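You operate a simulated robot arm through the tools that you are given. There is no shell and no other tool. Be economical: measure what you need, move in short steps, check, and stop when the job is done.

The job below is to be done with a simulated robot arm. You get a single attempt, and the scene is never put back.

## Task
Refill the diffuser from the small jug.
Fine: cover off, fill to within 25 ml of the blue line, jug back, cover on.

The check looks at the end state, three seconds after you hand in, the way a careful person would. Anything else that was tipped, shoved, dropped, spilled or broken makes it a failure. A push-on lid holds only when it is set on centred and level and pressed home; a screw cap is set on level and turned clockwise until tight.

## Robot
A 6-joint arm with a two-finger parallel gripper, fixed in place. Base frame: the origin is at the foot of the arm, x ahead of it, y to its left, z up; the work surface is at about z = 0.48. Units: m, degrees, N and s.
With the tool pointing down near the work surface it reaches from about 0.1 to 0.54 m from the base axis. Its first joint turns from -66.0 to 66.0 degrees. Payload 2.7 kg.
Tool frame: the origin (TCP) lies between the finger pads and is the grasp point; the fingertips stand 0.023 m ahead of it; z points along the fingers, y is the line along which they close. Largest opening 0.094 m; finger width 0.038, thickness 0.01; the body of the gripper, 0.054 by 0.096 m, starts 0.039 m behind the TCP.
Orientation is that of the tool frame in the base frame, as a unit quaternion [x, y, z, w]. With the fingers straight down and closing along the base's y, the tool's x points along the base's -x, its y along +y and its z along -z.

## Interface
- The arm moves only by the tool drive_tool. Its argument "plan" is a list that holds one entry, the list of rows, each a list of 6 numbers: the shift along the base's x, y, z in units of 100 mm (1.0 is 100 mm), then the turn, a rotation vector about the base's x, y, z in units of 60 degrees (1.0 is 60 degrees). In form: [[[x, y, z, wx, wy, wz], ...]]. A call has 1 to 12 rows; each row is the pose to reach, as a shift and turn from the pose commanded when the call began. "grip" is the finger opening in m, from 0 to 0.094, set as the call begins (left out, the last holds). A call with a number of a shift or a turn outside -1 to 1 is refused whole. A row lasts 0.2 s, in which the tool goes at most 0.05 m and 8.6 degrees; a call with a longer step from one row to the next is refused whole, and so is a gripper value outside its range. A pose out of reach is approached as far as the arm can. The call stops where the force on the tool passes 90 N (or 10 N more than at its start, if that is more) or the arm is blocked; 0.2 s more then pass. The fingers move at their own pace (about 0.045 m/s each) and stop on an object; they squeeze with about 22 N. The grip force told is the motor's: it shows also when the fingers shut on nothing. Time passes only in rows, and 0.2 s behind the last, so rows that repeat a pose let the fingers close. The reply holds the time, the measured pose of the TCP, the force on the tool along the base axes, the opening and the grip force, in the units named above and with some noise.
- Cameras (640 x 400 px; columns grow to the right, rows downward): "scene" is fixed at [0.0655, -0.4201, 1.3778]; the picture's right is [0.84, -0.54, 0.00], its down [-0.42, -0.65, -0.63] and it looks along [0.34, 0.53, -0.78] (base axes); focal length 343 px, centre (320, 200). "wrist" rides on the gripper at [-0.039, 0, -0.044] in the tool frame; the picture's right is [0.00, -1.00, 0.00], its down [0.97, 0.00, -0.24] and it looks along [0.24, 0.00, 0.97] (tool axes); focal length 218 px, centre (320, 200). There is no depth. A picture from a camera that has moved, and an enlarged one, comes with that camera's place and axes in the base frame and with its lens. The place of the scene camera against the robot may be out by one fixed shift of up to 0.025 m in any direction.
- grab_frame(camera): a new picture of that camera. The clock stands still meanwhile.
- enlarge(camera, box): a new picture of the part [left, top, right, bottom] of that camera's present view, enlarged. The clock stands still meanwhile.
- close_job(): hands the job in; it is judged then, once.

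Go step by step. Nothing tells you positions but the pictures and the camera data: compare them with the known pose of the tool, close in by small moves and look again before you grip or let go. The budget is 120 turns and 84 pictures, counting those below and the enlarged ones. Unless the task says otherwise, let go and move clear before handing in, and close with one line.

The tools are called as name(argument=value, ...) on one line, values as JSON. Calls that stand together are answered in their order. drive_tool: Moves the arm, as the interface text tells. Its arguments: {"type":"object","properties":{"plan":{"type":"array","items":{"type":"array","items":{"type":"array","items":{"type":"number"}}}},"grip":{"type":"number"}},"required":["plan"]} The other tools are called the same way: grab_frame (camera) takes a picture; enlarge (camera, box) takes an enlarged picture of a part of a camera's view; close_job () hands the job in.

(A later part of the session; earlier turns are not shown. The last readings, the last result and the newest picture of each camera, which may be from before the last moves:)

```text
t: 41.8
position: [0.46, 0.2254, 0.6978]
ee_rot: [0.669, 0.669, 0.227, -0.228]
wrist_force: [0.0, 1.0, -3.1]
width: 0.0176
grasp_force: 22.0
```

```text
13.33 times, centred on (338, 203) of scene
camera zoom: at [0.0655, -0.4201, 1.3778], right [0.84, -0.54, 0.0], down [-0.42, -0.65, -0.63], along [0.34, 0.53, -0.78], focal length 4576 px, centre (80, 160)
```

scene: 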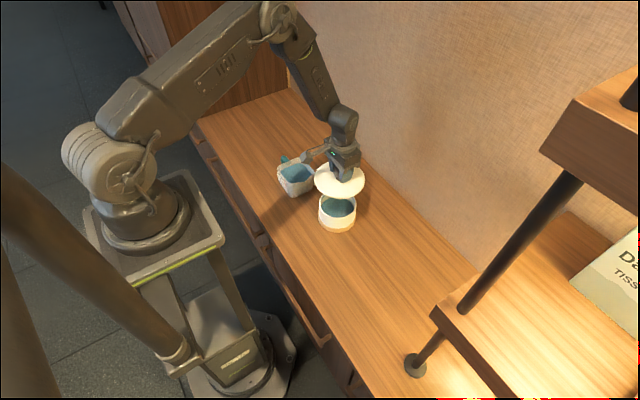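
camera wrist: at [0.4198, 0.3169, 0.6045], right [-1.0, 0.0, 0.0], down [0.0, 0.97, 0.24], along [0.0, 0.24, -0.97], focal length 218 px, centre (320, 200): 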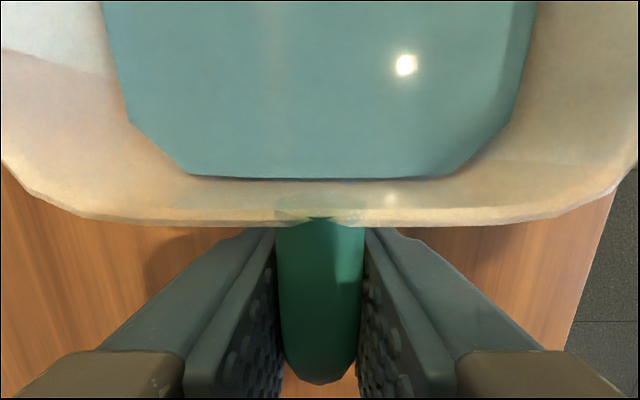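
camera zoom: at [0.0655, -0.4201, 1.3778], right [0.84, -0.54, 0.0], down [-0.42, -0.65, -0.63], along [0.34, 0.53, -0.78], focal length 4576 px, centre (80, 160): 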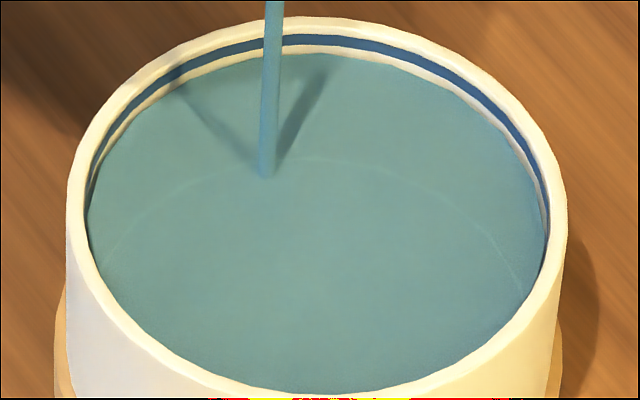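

drive_tool(plan=[[[0, 0, 0, 0, 0, 0], [0, 0, 0, 0, 0, 0], [0, 0, 0, 0, 0, 0]]])

enlarge(camera="scene", box=[314, 188, 362, 218])

```text
t: 42.6
position: [0.4595, 0.2259, 0.6986]
ee_rot: [0.669, 0.67, 0.227, -0.227]
wrist_force: [0.1, 0.6, -3.9]
width: 0.0179
grasp_force: 22.2
```

```text
13.33 times, centred on (338, 203) of scene
camera zoom: at [0.0655, -0.4201, 1.3778], right [0.84, -0.54, 0.0], down [-0.42, -0.65, -0.63], along [0.34, 0.53, -0.78], focal length 4576 px, centre (80, 160)
```

zoom: 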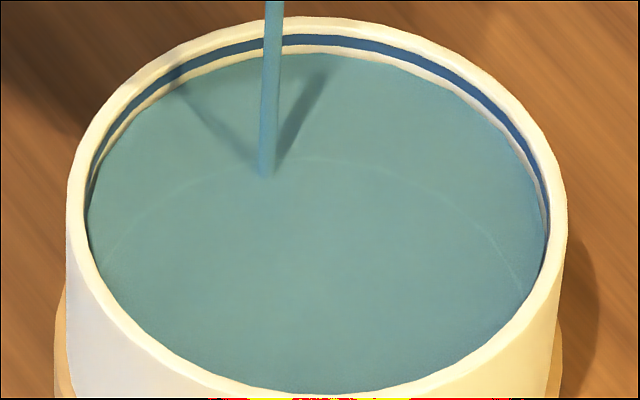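

About 13 px (≈40 ml) remain, and 3.5° gave about 8 px. I'll add 4.5°.

drive_tool(plan=[[[0, -0.03, 0.045, 0.038, 0, 0], [0, -0.058, 0.089, 0.075, 0, 0], [0, -0.058, 0.089, 0.075, 0, 0], [0, -0.058, 0.089, 0.075, 0, 0], [0, -0.058, 0.089, 0.075, 0, 0], [0, -0.058, 0.089, 0.075, 0, 0], [0, -0.058, 0.089, 0.075, 0, 0]]])

enlarge(camera="scene", box=[314, 188, 362, 218])

```text
t: 44.2
position: [0.4602, 0.2202, 0.7078]
ee_rot: [0.661, 0.66, 0.254, -0.253]
wrist_force: [0.1, 0.0, -2.5]
width: 0.0178
grasp_force: 22.2
```

```text
13.33 times, centred on (338, 203) of scene
camera zoom: at [0.0655, -0.4201, 1.3778], right [0.84, -0.54, 0.0], down [-0.42, -0.65, -0.63], along [0.34, 0.53, -0.78], focal length 4576 px, centre (80, 160)
```

zoom: 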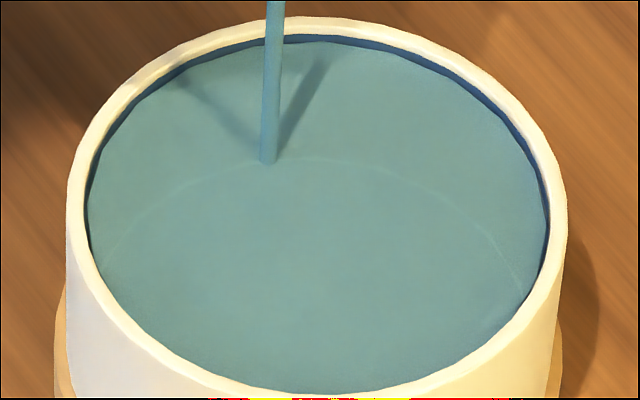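

The level is now on the blue line. I'll tilt back upright at once, tip still over the diffuser.

drive_tool(plan=[[[0, 0.1, -0.05, -0.12, 0, 0], [0, 0.2, -0.1, -0.24, 0, 0], [0, 0.29, -0.14, -0.36, 0, 0], [0, 0.33, -0.15, -0.48, 0, 0], [0, 0.36, -0.15, -0.6, 0, 0], [0, 0.364, -0.1, -0.7, 0, 0], [0, 0.364, -0.1, -0.7, 0, 0], [0, 0.364, -0.1, -0.7, 0, 0]]])

enlarge(camera="scene", box=[260, 110, 400, 250])

enlarge(camera="scene", box=[314, 188, 362, 218])

```text
t: 46.0
position: [0.4607, 0.2545, 0.6985]
ee_rot: [0.707, 0.707, 0.0, 0.0]
wrist_force: [0.5, -0.5, -2.4]
width: 0.0175
grasp_force: 22.2
```

```text
2.86 times, centred on (330, 180) of scene
camera zoom: at [0.0655, -0.4201, 1.3778], right [0.84, -0.54, 0.0], down [-0.42, -0.65, -0.63], along [0.34, 0.53, -0.78], focal length 981 px, centre (291, 257)
```

zoom: 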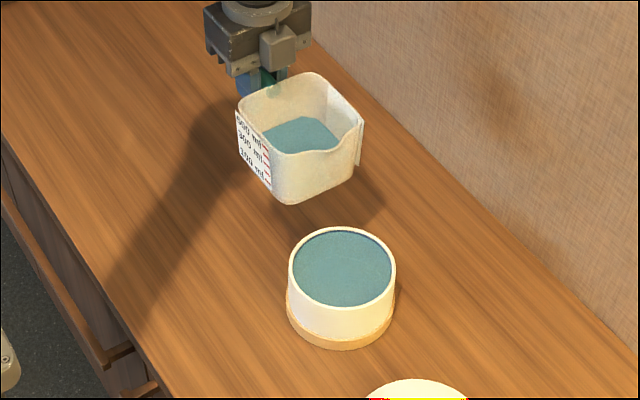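

```text
13.33 times, centred on (338, 203) of scene
camera zoom: at [0.0655, -0.4201, 1.3778], right [0.84, -0.54, 0.0], down [-0.42, -0.65, -0.63], along [0.34, 0.53, -0.78], focal length 4576 px, centre (80, 160)
```

zoom: 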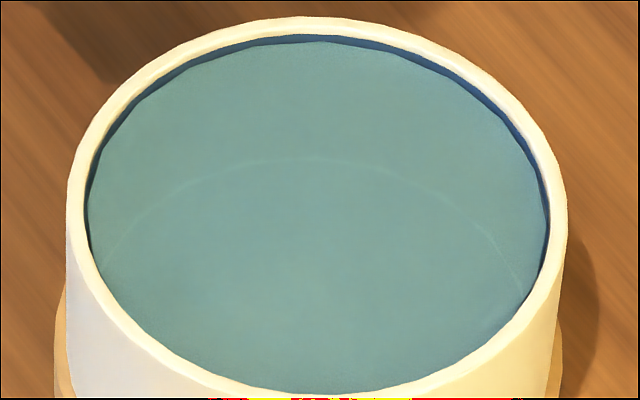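

The level is on the line, nothing was spilled and the jug is upright. I'll carry it back to its original place.

drive_tool(plan=[[[-0.04, 0.1, 0, 0, 0, 0], [-0.1, 0.26, 0, 0, 0, 0], [-0.18, 0.45, 0, 0, 0, 0], [-0.26, 0.65, 0, 0, 0, 0], [-0.34, 0.84, 0, 0, 0, 0], [-0.39, 0.96, 0, 0, 0, 0], [-0.4, 1.0, 0, 0, 0, 0], [-0.4, 1.0, 0, 0, 0, 0]]])

drive_tool(plan=[[[0, 0, -0.2, 0, 0, 0], [0, 0, -0.45, 0, 0, 0], [0, 0, -0.7, 0, 0, 0], [0, 0, -0.9, 0, 0, 0], [0, 0, -1.0, 0, 0, 0], [0, 0, -1.0, 0, 0, 0]]])

drive_tool(plan=[[[0, 0, -0.15, 0, 0, 0], [0, 0, -0.3, 0, 0, 0], [0, 0, -0.42, 0, 0, 0], [0, 0, -0.46, 0, 0, 0], [0, 0, -0.46, 0, 0, 0]]])

enlarge(camera="scene", box=[260, 120, 350, 200])

```text
t: 47.8
position: [0.4196, 0.3537, 0.6979]
ee_rot: [0.707, 0.707, 0.0, 0.0]
wrist_force: [0.4, -0.1, -2.5]
width: 0.0177
grasp_force: 22.4
```

```text
t: 49.2
position: [0.4199, 0.3536, 0.5967]
ee_rot: [0.707, 0.707, 0.0, -0.001]
wrist_force: [0.3, 0.8, -2.3]
width: 0.0179
grasp_force: 22.5
```

```text
t: 50.4
position: [0.4188, 0.355, 0.5528]
ee_rot: [0.707, 0.707, 0.0, 0.0]
wrist_force: [0.0, -0.6, -2.4]
width: 0.0176
grasp_force: 22.1
```

```text
5.00 times, centred on (305, 160) of scene
camera zoom: at [0.0655, -0.4201, 1.3778], right [0.84, -0.54, 0.0], down [-0.42, -0.65, -0.63], along [0.34, 0.53, -0.78], focal length 1716 px, centre (395, 400)
```

zoom: 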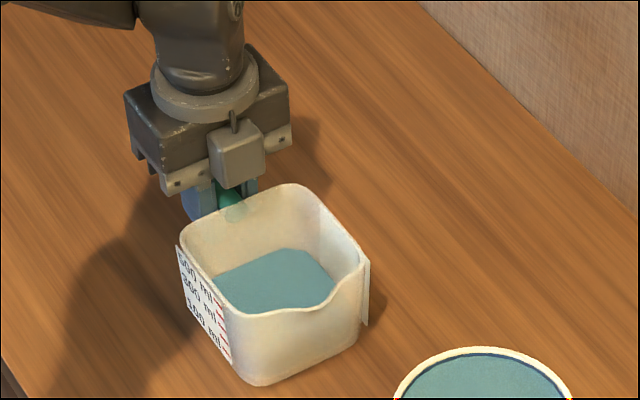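

Almost down. I'll lower the last few millimetres in small steps, watching the force.

drive_tool(plan=[[[0, 0, -0.015, 0, 0, 0], [0, 0, -0.03, 0, 0, 0], [0, 0, -0.03, 0, 0, 0]]])

drive_tool(plan=[[[0, 0, -0.01, 0, 0, 0], [0, 0, -0.016, 0, 0, 0], [0, 0, -0.016, 0, 0, 0]]])

```text
t: 51.2
position: [0.4203, 0.3565, 0.5486]
ee_rot: [0.707, 0.707, 0.0, 0.0]
wrist_force: [0.0, -0.3, -2.4]
width: 0.0178
grasp_force: 21.6
```

```text
t: 52.0
position: [0.4189, 0.3568, 0.5468]
ee_rot: [0.707, 0.708, 0.0, 0.0]
wrist_force: [-1.2, -0.9, -2.9]
width: 0.0178
grasp_force: 22.2
```

drive_tool(plan=[[[0, 0, -0.005, 0, 0, 0], [0, 0, -0.01, 0, 0, 0], [0, 0, -0.01, 0, 0, 0]]])

```text
t: 52.8
position: [0.4201, 0.3574, 0.547]
ee_rot: [0.707, 0.707, 0.001, 0.001]
wrist_force: [-0.7, -0.7, 4.7]
width: 0.0176
grasp_force: 21.8
```

The jug is in contact with the table. I'll open and rise straight up.

drive_tool(plan=[[[0, 0, 0, 0, 0, 0], [0, 0, 0, 0, 0, 0], [0, 0, 0, 0, 0, 0], [0, 0, 0, 0, 0, 0]]], grip=0.06)

drive_tool(plan=[[[0, 0, 0.15, 0, 0, 0], [0, 0, 0.4, 0, 0, 0], [0, 0, 0.8, 0, 0, 0], [0, 0, 1.0, 0, 0, 0], [0, 0, 1.0, 0, 0, 0]]])

enlarge(camera="scene", box=[250, 110, 370, 220])

```text
t: 53.8
position: [0.4198, 0.3565, 0.5469]
ee_rot: [0.706, 0.708, 0.0, -0.001]
wrist_force: [-0.9, -1.0, 0.6]
width: 0.0603
grasp_force: 0.0
```

```text
t: 55.0
position: [0.4241, 0.3578, 0.6485]
ee_rot: [0.707, 0.707, 0.0, 0.001]
wrist_force: [0.2, -0.2, -0.3]
width: 0.0602
grasp_force: 0.1
```

```text
3.64 times, centred on (310, 165) of scene
camera zoom: at [0.0655, -0.4201, 1.3778], right [0.84, -0.54, 0.0], down [-0.42, -0.65, -0.63], along [0.34, 0.53, -0.78], focal length 1248 px, centre (356, 327)
```

zoom: 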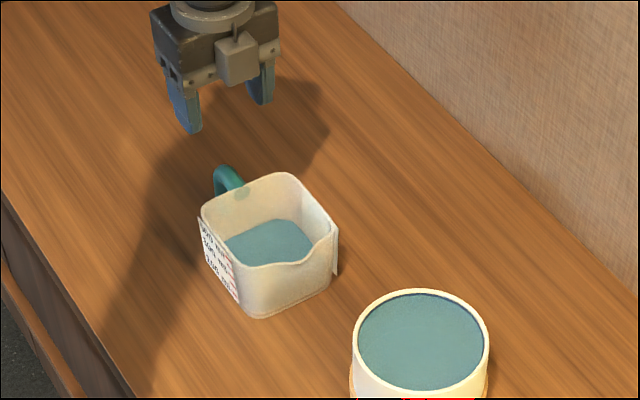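

The jug is standing back in its place. I'll turn the gripper back and move over to the lid.

drive_tool(plan=[[[0, 0, 0.15, 0, 0, 0.135], [0, 0, 0.4, 0, 0, 0.27], [0, -0.2, 0.7, 0, 0, 0.405], [0, -0.4, 0.8, 0, 0, 0.54], [0, -0.6, 0.8, 0, 0, 0.675], [0, -0.8, 0.8, 0, 0, 0.81], [0, -1.0, 0.8, 0, 0, 0.94]]])

drive_tool(plan=[[[0, -0.25, 0, 0, 0, 0.14], [0, -0.5, 0, 0, 0, 0.28], [0, -0.75, 0, 0, 0, 0.42], [0.0, -1.0, 0, 0, 0, 0.56]]], grip=0.08)

drive_tool(plan=[[[0, -0.4, 0, 0, 0, 0], [0.05, -0.8, 0, 0, 0, 0], [0.1, -1.0, 0, 0, 0, 0]]])

drive_tool(plan=[[[0, -0.4, 0, 0, 0, 0], [0.02, -0.8, 0, 0, 0, 0], [0.03, -1.0, 0, 0, 0, 0]]])

drive_tool(plan=[[[0, -0.3, -0.3, 0, 0, 0], [0, -0.55, -0.7, 0, 0, 0], [0, -0.55, -1.0, 0, 0, 0], [0, -0.55, -1.0, 0, 0, 0]]])

grab_frame(camera="wrist")

grab_frame(camera="scene")

```text
t: 56.6
position: [0.4203, 0.2561, 0.727]
ee_rot: [0.288, 0.958, 0.0, 0.0]
wrist_force: [-0.3, 0.0, 1.0]
width: 0.0599
grasp_force: 0.1
```

```text
t: 57.6
position: [0.4203, 0.156, 0.7244]
ee_rot: [-0.001, 1.0, 0.0, 0.0]
wrist_force: [-0.7, 0.2, 0.2]
width: 0.0797
grasp_force: 0.0
```

```text
t: 58.4
position: [0.4289, 0.057, 0.7253]
ee_rot: [0.0, 1.0, 0.0, 0.0]
wrist_force: [0.1, -0.1, 0.1]
width: 0.0799
grasp_force: 0.1
```

```text
t: 59.2
position: [0.4337, -0.0426, 0.7241]
ee_rot: [0.0, 1.0, 0.0, 0.0]
wrist_force: [-0.3, -0.1, -0.5]
width: 0.0802
grasp_force: 0.0
```

```text
t: 60.2
position: [0.4316, -0.1004, 0.6243]
ee_rot: [0.0, 1.0, 0.0, 0.0]
wrist_force: [0.4, -0.5, -0.1]
width: 0.0801
grasp_force: 0.1
```

```text
39 pictures are left
camera wrist: at [0.4708, -0.0985, 0.6675], right [0.0, -1.0, 0.0], down [-0.97, 0.0, 0.24], along [-0.24, 0.0, -0.97], focal length 218 px, centre (320, 200)
```

wrist: 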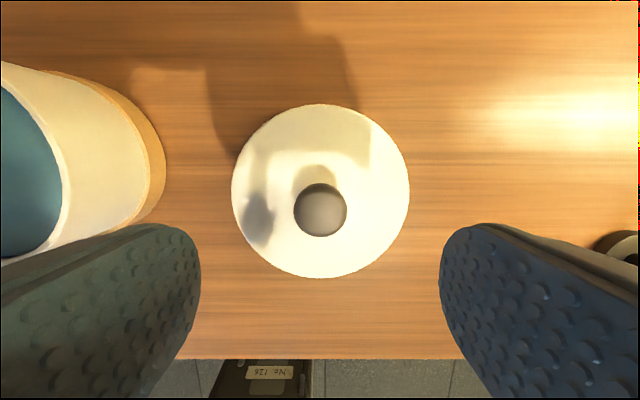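

```text
38 pictures are left
```

scene: 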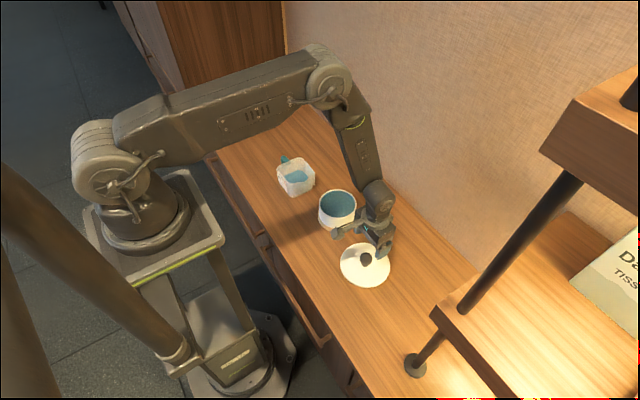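

The lid and knob are exactly under the gripper as when I released it. I'll descend and re-grip.

drive_tool(plan=[[[0, 0, -0.4, 0, 0, 0], [0, 0, -0.8, 0, 0, 0], [0, 0, -1.0, 0, 0, 0], [0, 0, -1.0, 0, 0, 0]]])

drive_tool(plan=[[[0, 0, 0, 0, 0, 0], [0, 0, 0, 0, 0, 0], [0, 0, 0, 0, 0, 0], [0, 0, 0, 0, 0, 0], [0, 0, 0, 0, 0, 0]]], grip=0.01)

drive_tool(plan=[[[0, 0, 0.2, 0, 0, 0], [0, 0, 0.6, 0, 0, 0], [0, 0, 1.0, 0, 0, 0], [0, 0, 1.0, 0, 0, 0]]])

drive_tool(plan=[[[0, 0, 0.3, 0, 0, 0], [0, 0, 0.7, 0, 0, 0], [0.1, 0.4, 0.7, 0, 0, 0], [0.2, 0.8, 0.7, 0, 0, 0], [0.3, 1.0, 0.7, 0, 0, 0], [0.3, 1.0, 0.7, 0, 0, 0]]])

drive_tool(plan=[[[0, 0.4, 0, 0, 0, 0], [0, 0.8, 0, 0, 0, 0], [0, 0.9, 0, 0, 0, 0], [0, 0.9, 0, 0, 0, 0]]])

enlarge(camera="scene", box=[270, 120, 400, 250])

grab_frame(camera="wrist")

```text
t: 61.2
position: [0.4307, -0.101, 0.527]
ee_rot: [0.0, 1.0, 0.0, 0.0]
wrist_force: [0.9, -0.1, -0.3]
width: 0.0798
grasp_force: 0.0
```

```text
t: 62.4
position: [0.4303, -0.1007, 0.5278]
ee_rot: [0.0, 1.0, -0.001, 0.0]
wrist_force: [0.5, -0.1, 1.1]
width: 0.035
grasp_force: 22.0
```

```text
t: 63.4
position: [0.4345, -0.1, 0.6277]
ee_rot: [-0.001, 1.0, 0.001, 0.0]
wrist_force: [0.3, -0.2, -1.0]
width: 0.0348
grasp_force: 22.0
```

```text
t: 64.8
position: [0.4622, 0.0001, 0.6958]
ee_rot: [0.0, 1.0, -0.001, 0.001]
wrist_force: [-0.1, -0.3, -0.2]
width: 0.035
grasp_force: 21.8
```

```text
t: 65.8
position: [0.4639, 0.0908, 0.6985]
ee_rot: [0.0, 1.0, 0.0, 0.0]
wrist_force: [-0.2, 0.3, -0.7]
width: 0.0352
grasp_force: 22.0
```

```text
3.08 times, centred on (335, 185) of scene
camera zoom: at [0.0655, -0.4201, 1.3778], right [0.84, -0.54, 0.0], down [-0.42, -0.65, -0.63], along [0.34, 0.53, -0.78], focal length 1056 px, centre (274, 246)
```

zoom: 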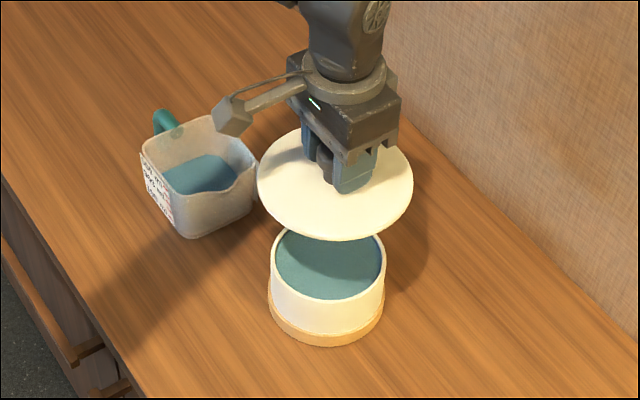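

```text
36 pictures are left
camera wrist: at [0.5026, 0.0911, 0.742], right [0.0, -1.0, 0.0], down [-0.97, 0.0, 0.24], along [-0.24, 0.0, -0.97], focal length 218 px, centre (320, 200)
```

wrist: 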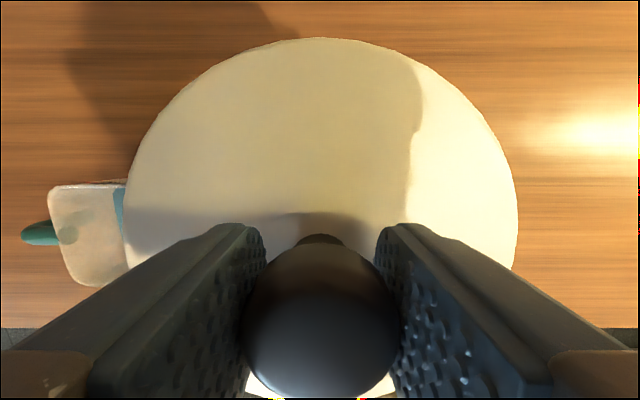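

The lid is centred over the diffuser at the original gripping pose. I'll lower it to just above its seat.

drive_tool(plan=[[[0, 0, -0.3, 0, 0, 0], [0, 0, -0.6, 0, 0, 0], [0, 0, -0.85, 0, 0, 0], [0, 0, -0.93, 0, 0, 0], [0, 0, -0.93, 0, 0, 0]]])

enlarge(camera="scene", box=[305, 165, 375, 240])

```text
t: 67.0
position: [0.464, 0.0896, 0.6045]
ee_rot: [0.0, 1.0, -0.001, 0.0]
wrist_force: [-0.8, 0.6, -0.8]
width: 0.0351
grasp_force: 21.8
```

```text
5.33 times, centred on (340, 202) of scene
camera zoom: at [0.0655, -0.4201, 1.3778], right [0.84, -0.54, 0.0], down [-0.42, -0.65, -0.63], along [0.34, 0.53, -0.78], focal length 1830 px, centre (213, 187)
```

zoom: 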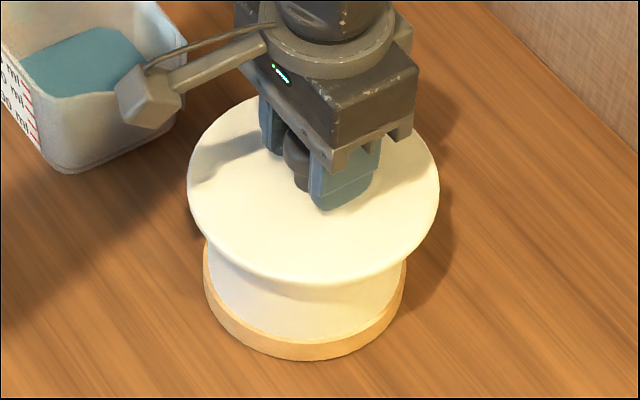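

drive_tool(plan=[[[0, 0, -0.04, 0, 0, 0], [0, 0, -0.08, 0, 0, 0], [0, 0, -0.08, 0, 0, 0]]])

drive_tool(plan=[[[0, 0, -0.02, 0, 0, 0], [0, 0, -0.03, 0, 0, 0], [0, 0, -0.03, 0, 0, 0]]])

drive_tool(plan=[[[0, 0, -0.01, 0, 0, 0], [0, 0, -0.02, 0, 0, 0], [0, 0, -0.02, 0, 0, 0]]])

```text
t: 67.8
position: [0.4627, 0.0906, 0.5958]
ee_rot: [-0.001, 1.0, 0.0, 0.0]
wrist_force: [0.3, -0.8, -1.1]
width: 0.0351
grasp_force: 22.0
```

```text
t: 68.6
position: [0.4638, 0.0912, 0.5934]
ee_rot: [-0.001, 1.0, -0.001, 0.001]
wrist_force: [-0.2, 1.0, -1.5]
width: 0.0351
grasp_force: 22.2
```

```text
t: 69.4
position: [0.4649, 0.0897, 0.5915]
ee_rot: [0.0, 1.0, 0.0, 0.0]
wrist_force: [-0.3, -0.4, -1.1]
width: 0.0352
grasp_force: 22.1
```

No contact yet. I'll continue in 1–2 mm steps.

drive_tool(plan=[[[0, 0, -0.01, 0, 0, 0], [0, 0, -0.015, 0, 0, 0], [0, 0, -0.015, 0, 0, 0]]])

drive_tool(plan=[[[0, 0, -0.01, 0, 0, 0], [0, 0, -0.015, 0, 0, 0], [0, 0, -0.015, 0, 0, 0]]])

```text
t: 70.2
position: [0.4633, 0.09, 0.5905]
ee_rot: [-0.001, 1.0, 0.0, 0.0]
wrist_force: [0.7, 0.1, -0.5]
width: 0.035
grasp_force: 22.1
```

```text
t: 71.0
position: [0.4631, 0.0891, 0.5886]
ee_rot: [0.0, 1.0, 0.0, 0.001]
wrist_force: [-2.1, -2.8, 17.2]
width: 0.0349
grasp_force: 22.5
```

Contact is at 17 N at the seat height. I'll press a little further to drive it home.

drive_tool(plan=[[[0, 0, -0.01, 0, 0, 0], [0, 0, -0.02, 0, 0, 0], [0, 0, -0.02, 0, 0, 0]]])

enlarge(camera="scene", box=[305, 165, 375, 240])

```text
t: 71.8
position: [0.463, 0.09, 0.587]
ee_rot: [-0.001, 1.0, 0.0, 0.001]
wrist_force: [1.3, -6.5, 15.3]
width: 0.035
grasp_force: 21.5
```

```text
5.33 times, centred on (340, 202) of scene
camera zoom: at [0.0652, -0.4203, 1.3778], right [0.84, -0.54, 0.0], down [-0.42, -0.65, -0.63], along [0.34, 0.53, -0.78], focal length 1830 px, centre (213, 187)
```

zoom: 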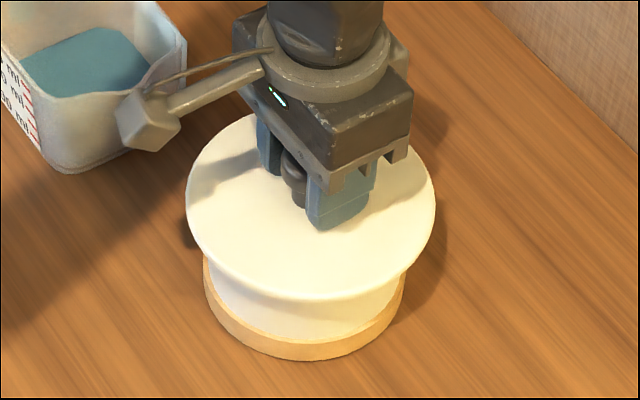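

drive_tool(plan=[[[0, 0, -0.01, 0, 0, 0], [0, 0, -0.02, 0, 0, 0], [0, 0, -0.02, 0, 0, 0]]])

enlarge(camera="scene", box=[305, 165, 375, 240])

```text
t: 72.6
position: [0.4649, 0.0915, 0.5859]
ee_rot: [0.0, 1.0, 0.0, 0.001]
wrist_force: [-7.2, -13.9, 44.8]
width: 0.035
grasp_force: 21.8
```

```text
5.33 times, centred on (340, 202) of scene
camera zoom: at [0.0647, -0.4205, 1.3777], right [0.84, -0.54, 0.0], down [-0.42, -0.65, -0.63], along [0.34, 0.53, -0.78], focal length 1830 px, centre (213, 187)
```

zoom: 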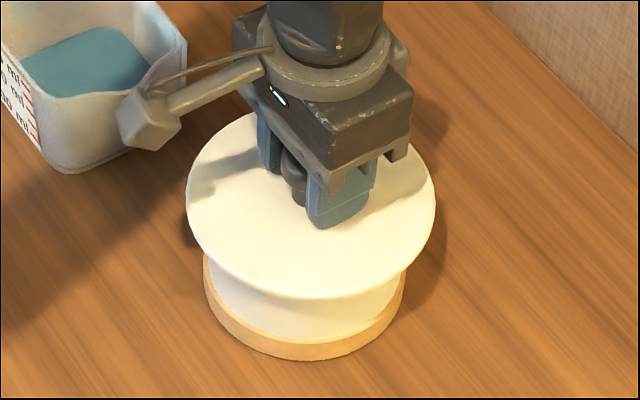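

Pressed to 45 N. I'll ease off, release, rise and compare with the start picture.

drive_tool(plan=[[[0, 0, 0.02, 0, 0, 0], [0, 0, 0.04, 0, 0, 0], [0, 0, 0.04, 0, 0, 0]]])

drive_tool(plan=[[[0, 0, 0, 0, 0, 0], [0, 0, 0, 0, 0, 0], [0, 0, 0, 0, 0, 0], [0, 0, 0, 0, 0, 0]]], grip=0.08)

drive_tool(plan=[[[0, 0, 0.2, 0, 0, 0], [0, 0, 0.6, 0, 0, 0], [0, 0, 1.0, 0, 0, 0], [0, 0, 1.0, 0, 0, 0]]])

drive_tool(plan=[[[0, 0, 0.4, 0, 0, 0], [-0.4, 0, 0.8, 0, 0, 0], [-0.8, 0, 0.8, 0, 0, 0], [-1.0, 0, 0.8, 0, 0, 0], [-1.0, 0, 0.8, 0, 0, 0]]])

enlarge(camera="scene", box=[250, 140, 390, 250])

enlarge(camera="scene", box=[305, 175, 370, 240])

```text
t: 73.4
position: [0.4617, 0.0921, 0.5863]
ee_rot: [0.001, 1.0, 0.0, -0.001]
wrist_force: [-0.2, 0.7, 1.8]
width: 0.035
grasp_force: 22.6
```

```text
t: 74.4
position: [0.4635, 0.0916, 0.5885]
ee_rot: [0.0, 1.0, 0.0, -0.001]
wrist_force: [0.2, -0.1, 0.3]
width: 0.0798
grasp_force: 0.1
```

```text
t: 75.4
position: [0.4623, 0.0905, 0.6875]
ee_rot: [0.0, 1.0, 0.0, 0.001]
wrist_force: [-0.4, 0.0, 0.0]
width: 0.08
grasp_force: 0.1
```

```text
refused: row 2 steps farther than a row can; nothing moved
```

```text
3.64 times, centred on (320, 195) of scene
camera zoom: at [0.0655, -0.4201, 1.3778], right [0.84, -0.54, 0.0], down [-0.42, -0.65, -0.63], along [0.34, 0.53, -0.78], focal length 1248 px, centre (320, 218)
```

zoom: 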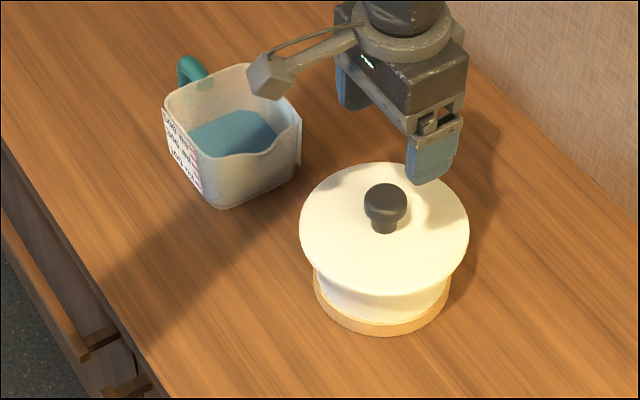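

```text
6.15 times, centred on (338, 208) of scene
camera zoom: at [0.0655, -0.4201, 1.3778], right [0.84, -0.54, 0.0], down [-0.42, -0.65, -0.63], along [0.34, 0.53, -0.78], focal length 2112 px, centre (212, 154)
```

zoom: 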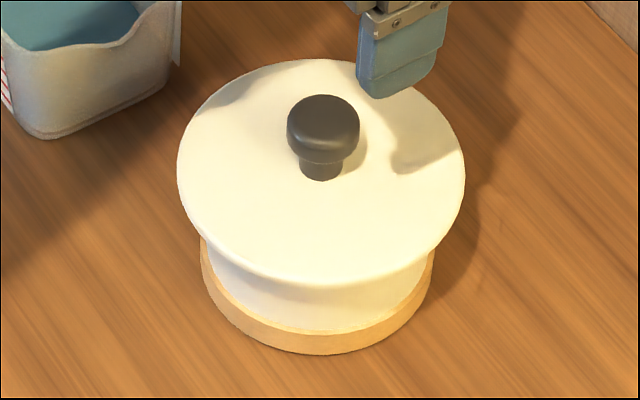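

The lid looks level and centred, perhaps 1 mm higher than at the start. To be sure it's home, I'll press straight down on the knob with closed fingers.

drive_tool(plan=[[[0, 0, 0, 0, 0, 0], [0, 0, 0, 0, 0, 0], [0, 0, 0, 0, 0, 0], [0, 0, 0, 0, 0, 0], [0, 0, -0.2, 0, 0, 0], [0, 0, -0.4, 0, 0, 0], [0, 0, -0.4, 0, 0, 0]]], grip=0.0)

drive_tool(plan=[[[0, 0, -0.04, 0, 0, 0], [0, 0, -0.08, 0, 0, 0], [0, 0, -0.08, 0, 0, 0]]])

enlarge(camera="scene", box=[305, 165, 375, 240])

```text
t: 77.0
position: [0.4626, 0.0917, 0.6498]
ee_rot: [0.0, 1.0, 0.001, 0.001]
wrist_force: [-0.1, 0.7, 0.4]
width: 0.0001
grasp_force: 21.4
```

```text
t: 77.8
position: [0.4637, 0.0897, 0.6422]
ee_rot: [0.0, 1.0, 0.0, 0.0]
wrist_force: [-0.6, 0.6, 0.2]
width: 0.0002
grasp_force: 21.7
```

```text
5.33 times, centred on (340, 202) of scene
camera zoom: at [0.0655, -0.4201, 1.3778], right [0.84, -0.54, 0.0], down [-0.42, -0.65, -0.63], along [0.34, 0.53, -0.78], focal length 1830 px, centre (213, 187)
```

zoom: 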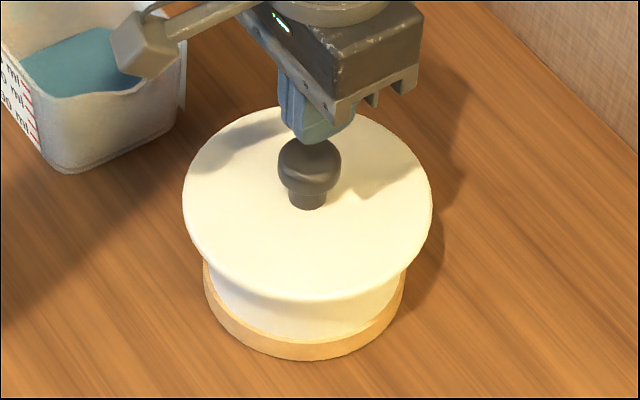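

drive_tool(plan=[[[0, 0, -0.03, 0, 0, 0], [0, 0, -0.06, 0, 0, 0], [0, 0, -0.06, 0, 0, 0]]])

drive_tool(plan=[[[0, 0, -0.02, 0, 0, 0], [0, 0, -0.03, 0, 0, 0], [0, 0, -0.03, 0, 0, 0]]])

drive_tool(plan=[[[0, 0, -0.02, 0, 0, 0], [0, 0, -0.03, 0, 0, 0], [0, 0, -0.03, 0, 0, 0]]])

```text
t: 78.6
position: [0.4638, 0.0907, 0.6349]
ee_rot: [0.001, 1.0, 0.001, -0.001]
wrist_force: [-0.7, -0.1, -0.6]
width: 0.0
grasp_force: 21.7
```

```text
t: 79.4
position: [0.4632, 0.0907, 0.6314]
ee_rot: [0.001, 1.0, 0.0, 0.0]
wrist_force: [0.3, 0.4, -0.7]
width: 0.0
grasp_force: 21.9
```

```text
t: 80.2
position: [0.4636, 0.0908, 0.6272]
ee_rot: [-0.001, 1.0, 0.0, 0.0]
wrist_force: [-0.4, -0.3, 0.2]
width: 0.0
grasp_force: 21.8
```

drive_tool(plan=[[[0, 0, -0.02, 0, 0, 0], [0, 0, -0.03, 0, 0, 0], [0, 0, -0.03, 0, 0, 0]]])

drive_tool(plan=[[[0, 0, -0.01, 0, 0, 0], [0, 0, -0.02, 0, 0, 0], [0, 0, -0.02, 0, 0, 0]]])

```text
t: 81.0
position: [0.4633, 0.0896, 0.6249]
ee_rot: [0.0, 1.0, 0.0, 0.0]
wrist_force: [-0.1, -0.1, -0.4]
width: 0.0002
grasp_force: 22.2
```

```text
t: 81.8
position: [0.4643, 0.0905, 0.623]
ee_rot: [0.0, 1.0, 0.0, -0.001]
wrist_force: [-0.4, -0.2, 0.7]
width: 0.0
grasp_force: 21.6
```

drive_tool(plan=[[[0, 0, -0.01, 0, 0, 0], [0, 0, -0.02, 0, 0, 0], [0, 0, -0.02, 0, 0, 0]]])

drive_tool(plan=[[[0, 0, -0.01, 0, 0, 0], [0, 0, -0.02, 0, 0, 0], [0, 0, -0.02, 0, 0, 0]]])

enlarge(camera="scene", box=[305, 165, 375, 240])

```text
t: 82.6
position: [0.4637, 0.0903, 0.6214]
ee_rot: [0.001, 1.0, 0.0, -0.001]
wrist_force: [0.4, -0.2, 0.0]
width: 0.0001
grasp_force: 22.2
```

```text
t: 83.4
position: [0.4634, 0.091, 0.6213]
ee_rot: [0.0, 1.0, 0.0, 0.001]
wrist_force: [-13.7, -4.9, 45.3]
width: 0.0001
grasp_force: 21.9
```

```text
5.33 times, centred on (340, 202) of scene
camera zoom: at [0.0646, -0.4203, 1.3778], right [0.84, -0.54, 0.0], down [-0.42, -0.65, -0.63], along [0.34, 0.53, -0.78], focal length 1830 px, centre (213, 187)
```

zoom: 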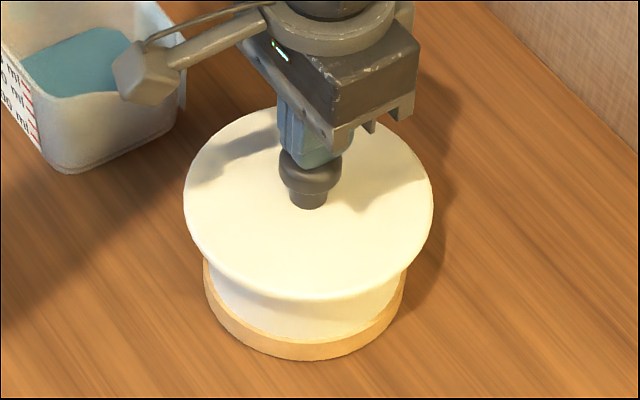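

45 N on the knob with little give. One more millimetre to be sure.

drive_tool(plan=[[[0, 0, -0.01, 0, 0, 0], [0, 0, -0.01, 0, 0, 0]]])

drive_tool(plan=[[[0, 0, 0.1, 0, 0, 0], [0, 0, 0.4, 0, 0, 0], [0, 0, 0.8, 0, 0, 0], [0, 0, 1.0, 0, 0, 0]]])

drive_tool(plan=[[[-0.1, 0, 0.4, 0, 0, 0], [-0.4, 0, 0.7, 0, 0, 0], [-0.8, 0, 0.8, 0, 0, 0], [-1.0, 0, 0.8, 0, 0, 0], [-1.0, 0, 0.8, 0, 0, 0]]])

enlarge(camera="scene", box=[250, 140, 390, 250])

enlarge(camera="scene", box=[305, 175, 370, 240])

grab_frame(camera="wrist")

```text
t: 84.0
position: [0.466, 0.0911, 0.621]
ee_rot: [0.0, 1.0, 0.001, 0.004]
wrist_force: [-8.7, -3.9, 48.7]
width: 0.0
grasp_force: 21.5
```

```text
t: 85.0
position: [0.4657, 0.0919, 0.7171]
ee_rot: [0.001, 1.0, 0.0, 0.0]
wrist_force: [-0.3, 0.6, 0.5]
width: 0.0
grasp_force: 21.5
```

```text
t: 86.2
position: [0.3626, 0.0934, 0.7982]
ee_rot: [0.0, 1.0, -0.001, 0.0]
wrist_force: [0.4, -0.3, -0.3]
width: 0.0001
grasp_force: 22.2
```

```text
3.64 times, centred on (320, 195) of scene
camera zoom: at [0.0655, -0.4201, 1.3778], right [0.84, -0.54, 0.0], down [-0.42, -0.65, -0.63], along [0.34, 0.53, -0.78], focal length 1248 px, centre (320, 218)
```

zoom: 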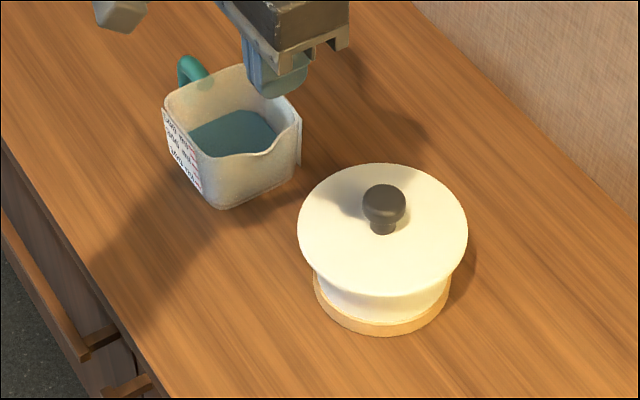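

```text
6.15 times, centred on (338, 208) of scene
camera zoom: at [0.0655, -0.4201, 1.3778], right [0.84, -0.54, 0.0], down [-0.42, -0.65, -0.63], along [0.34, 0.53, -0.78], focal length 2112 px, centre (212, 154)
```

zoom: 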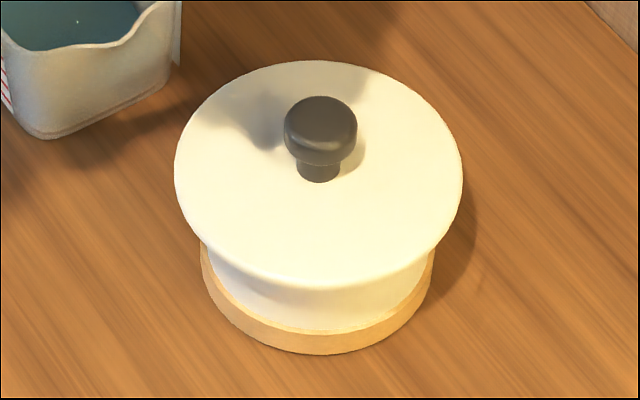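

```text
26 pictures are left
camera wrist: at [0.4021, 0.0941, 0.8407], right [0.0, -1.0, 0.0], down [-0.97, 0.0, 0.24], along [-0.24, 0.0, -0.97], focal length 218 px, centre (320, 200)
```

wrist: 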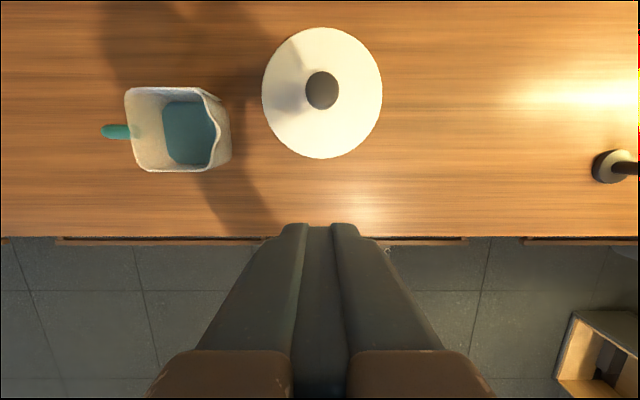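

Pressing seems to have nudged the lid about 2 mm sideways. I'll repeat my earlier pre-lift wrist view pose exactly, to compare the lid's position and height.

drive_tool(plan=[[[0.3, 0, 0, 0, 0, 0], [0.7, 0, -0.1, 0, 0, 0], [0.97, 0, -0.3, 0, 0, 0], [0.97, 0, -0.7, 0, 0, 0], [0.97, 0, -0.8, 0, 0, 0], [0.97, 0, -0.8, 0, 0, 0]]], grip=0.094)

drive_tool(plan=[[[0, 0, -0.4, 0, 0, 0], [0, 0, -0.8, 0, 0, 0], [0, 0, -1.0, 0, 0, 0], [0, 0, -1.0, 0, 0, 0], [0, 0, -1.0, 0, 0, 0]]])

grab_frame(camera="wrist")

```text
t: 87.6
position: [0.463, 0.0897, 0.7167]
ee_rot: [-0.001, 1.0, 0.0, -0.001]
wrist_force: [0.2, -0.2, 1.2]
width: 0.0938
grasp_force: 0.1
```

```text
t: 88.8
position: [0.4605, 0.0873, 0.6165]
ee_rot: [0.0, 1.0, 0.001, 0.0]
wrist_force: [-0.2, -0.5, -0.2]
width: 0.0937
grasp_force: 0.0
```

```text
25 pictures are left
camera wrist: at [0.4993, 0.089, 0.6605], right [0.0, -1.0, 0.0], down [-0.97, 0.0, 0.24], along [-0.24, 0.0, -0.97], focal length 218 px, centre (320, 200)
```

wrist: 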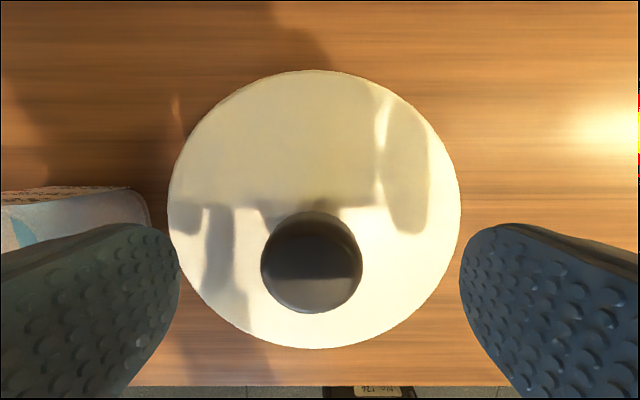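

The height matches the start (disc 294 vs 293 px), but the lid sits 2–4 mm off-centre toward -x/+y. I'll re-grip the knob, compare the held view with the earlier one, and re-centre.

drive_tool(plan=[[[0.03, 0, -0.15, 0, 0, 0], [0.03, 0, -0.27, 0, 0, 0], [0.03, 0, -0.27, 0, 0, 0]]])

drive_tool(plan=[[[0, 0, 0, 0, 0, 0], [0, 0, 0, 0, 0, 0], [0, 0, 0, 0, 0, 0], [0, 0, 0, 0, 0, 0], [0, 0, 0, 0, 0, 0]]], grip=0.01)

grab_frame(camera="wrist")

enlarge(camera="scene", box=[305, 175, 370, 240])

```text
t: 89.6
position: [0.4629, 0.0897, 0.5901]
ee_rot: [0.0, 1.0, 0.0, -0.001]
wrist_force: [-0.6, 0.7, -0.4]
width: 0.094
grasp_force: 0.1
```

```text
t: 90.8
position: [0.4621, 0.0882, 0.5896]
ee_rot: [-0.001, 1.0, 0.001, -0.001]
wrist_force: [-0.9, 0.2, 1.1]
width: 0.0349
grasp_force: 21.9
```

```text
24 pictures are left
camera wrist: at [0.5016, 0.0901, 0.6325], right [0.0, -1.0, 0.0], down [-0.97, 0.0, 0.24], along [-0.24, 0.0, -0.97], focal length 218 px, centre (320, 200)
```

wrist: 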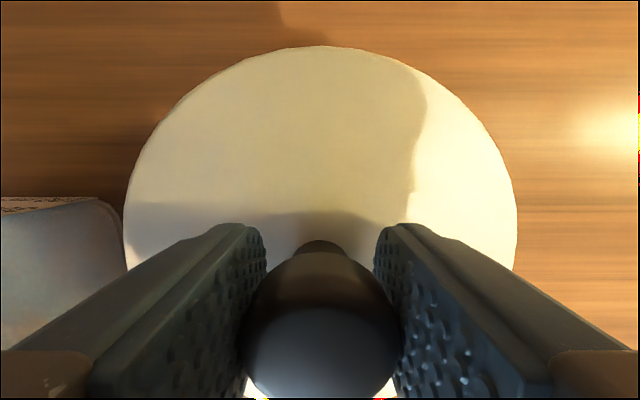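

```text
6.15 times, centred on (338, 208) of scene
camera zoom: at [0.0655, -0.4201, 1.3778], right [0.84, -0.54, 0.0], down [-0.42, -0.65, -0.63], along [0.34, 0.53, -0.78], focal length 2112 px, centre (212, 154)
```

zoom: 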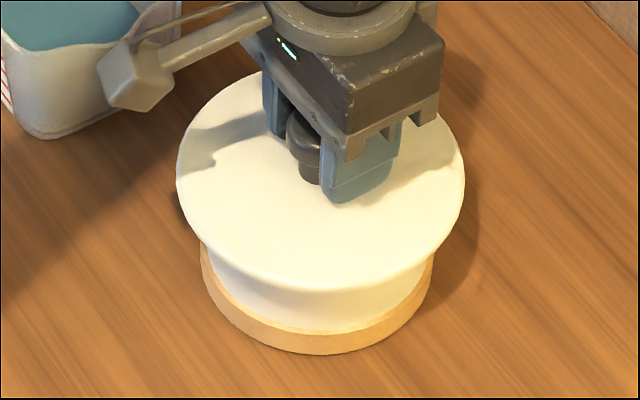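

Gripping corrected y; x is still about 2.8 mm short. I'll lift the lid 20 mm, shift +2.8 mm in x, and lower again.

drive_tool(plan=[[[0, 0, 0.05, 0, 0, 0], [0, 0, 0.1, 0, 0, 0], [0, 0, 0.2, 0, 0, 0], [0.028, 0, 0.2, 0, 0, 0], [0.028, 0, 0.2, 0, 0, 0], [0.028, 0, 0.2, 0, 0, 0]]])

enlarge(camera="scene", box=[305, 175, 370, 240])

drive_tool(plan=[[[0, 0, -0.05, 0, 0, 0], [0, 0, -0.1, 0, 0, 0], [0, 0, -0.15, 0, 0, 0], [0, 0, -0.18, 0, 0, 0], [0, 0, -0.19, 0, 0, 0], [0, 0, -0.19, 0, 0, 0]]])

enlarge(camera="scene", box=[305, 175, 370, 240])

```text
t: 92.2
position: [0.4653, 0.0898, 0.6091]
ee_rot: [0.0, 1.0, 0.0, 0.0]
wrist_force: [-0.3, -0.2, -1.4]
width: 0.0354
grasp_force: 22.2
```

```text
6.15 times, centred on (338, 208) of scene
camera zoom: at [0.0655, -0.4201, 1.3778], right [0.84, -0.54, 0.0], down [-0.42, -0.65, -0.63], along [0.34, 0.53, -0.78], focal length 2112 px, centre (212, 154)
```

zoom: 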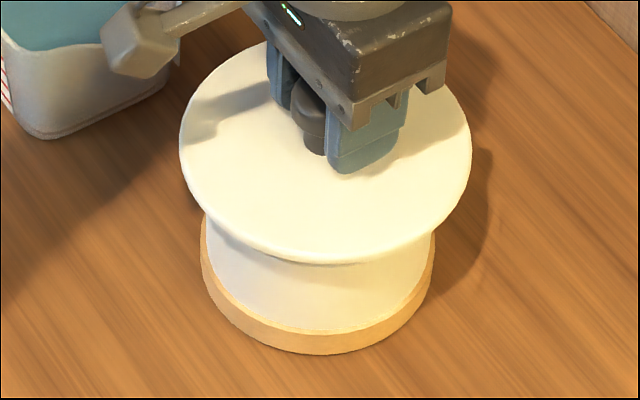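

```text
t: 93.6
position: [0.4678, 0.0918, 0.5912]
ee_rot: [0.0, 1.0, 0.0, 0.0]
wrist_force: [-0.3, 0.2, -0.8]
width: 0.0352
grasp_force: 21.7
```

```text
6.15 times, centred on (338, 208) of scene
camera zoom: at [0.0655, -0.4201, 1.3778], right [0.84, -0.54, 0.0], down [-0.42, -0.65, -0.63], along [0.34, 0.53, -0.78], focal length 2112 px, centre (212, 154)
```

zoom: 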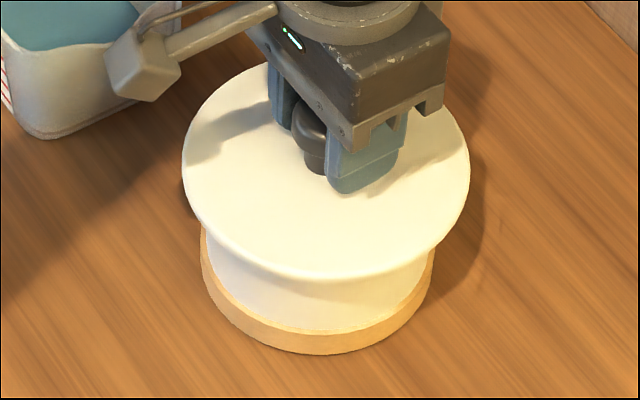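

Against the scene view, the lid was already centred before this shift and is now about 3 mm too far in +x. The scene picture is the better reference, so I'll undo the shift.

drive_tool(plan=[[[0, 0, 0.05, 0, 0, 0], [0, 0, 0.1, 0, 0, 0], [-0.028, 0, 0.1, 0, 0, 0], [-0.028, 0, 0.1, 0, 0, 0], [-0.028, 0, 0.03, 0, 0, 0], [-0.028, 0, 0, 0, 0, 0], [-0.028, 0, 0, 0, 0, 0]]])

enlarge(camera="scene", box=[305, 175, 370, 240])

```text
t: 95.2
position: [0.4623, 0.0896, 0.5908]
ee_rot: [0.001, 1.0, 0.0, 0.0]
wrist_force: [0.0, -0.1, -0.7]
width: 0.0352
grasp_force: 21.6
```

```text
6.15 times, centred on (338, 208) of scene
camera zoom: at [0.0655, -0.4201, 1.3778], right [0.84, -0.54, 0.0], down [-0.42, -0.65, -0.63], along [0.34, 0.53, -0.78], focal length 2112 px, centre (212, 154)
```

zoom: 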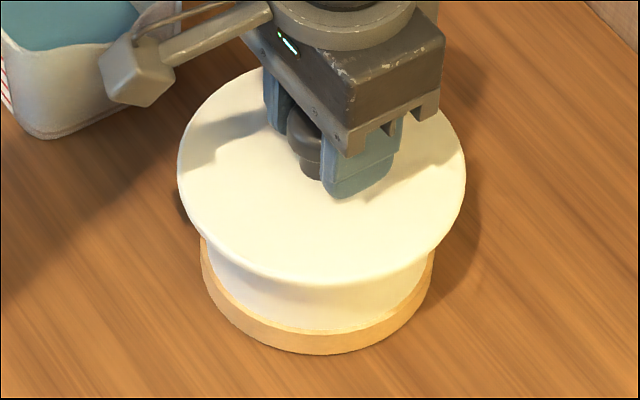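

Now the lid centre is at column ~321 and will be at row ~173 once down, which is where it belongs. I'll lower to contact.

drive_tool(plan=[[[0, 0, -0.01, 0, 0, 0], [0, 0, -0.015, 0, 0, 0], [0, 0, -0.015, 0, 0, 0]]])

drive_tool(plan=[[[0, 0, -0.01, 0, 0, 0], [0, 0, -0.015, 0, 0, 0], [0, 0, -0.015, 0, 0, 0]]])

drive_tool(plan=[[[0, 0, -0.01, 0, 0, 0], [0, 0, -0.015, 0, 0, 0], [0, 0, -0.015, 0, 0, 0]]])

```text
t: 96.0
position: [0.4629, 0.0917, 0.5899]
ee_rot: [0.0, 1.0, 0.0, 0.0]
wrist_force: [0.6, -0.4, 0.3]
width: 0.035
grasp_force: 22.1
```

```text
t: 96.8
position: [0.4649, 0.0912, 0.5887]
ee_rot: [0.001, 1.0, 0.0, 0.0]
wrist_force: [-0.8, -5.9, 17.3]
width: 0.0352
grasp_force: 22.2
```

```text
t: 97.6
position: [0.4631, 0.0915, 0.5862]
ee_rot: [-0.001, 1.0, 0.0, 0.001]
wrist_force: [-0.8, 5.2, 15.5]
width: 0.0349
grasp_force: 21.9
```

drive_tool(plan=[[[0, 0, -0.01, 0, 0, 0], [0, 0, -0.02, 0, 0, 0], [0, 0, -0.02, 0, 0, 0]]])

enlarge(camera="scene", box=[305, 175, 370, 240])

```text
t: 98.4
position: [0.4636, 0.0905, 0.5849]
ee_rot: [0.0, 1.0, 0.0, 0.002]
wrist_force: [0.2, 6.5, 25.7]
width: 0.0348
grasp_force: 21.9
```

```text
6.15 times, centred on (338, 208) of scene
camera zoom: at [0.0651, -0.4201, 1.3778], right [0.84, -0.54, 0.0], down [-0.42, -0.65, -0.63], along [0.34, 0.53, -0.78], focal length 2112 px, centre (212, 154)
```

zoom: 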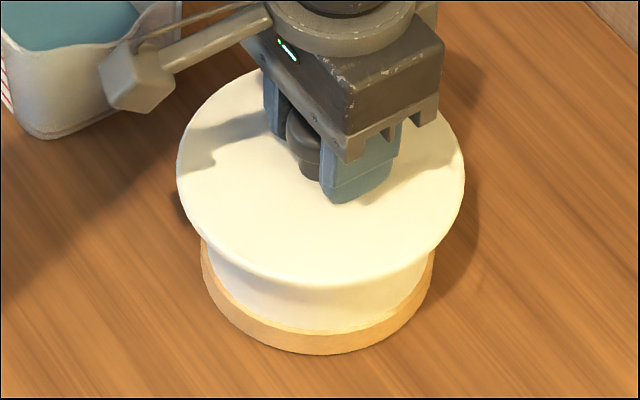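

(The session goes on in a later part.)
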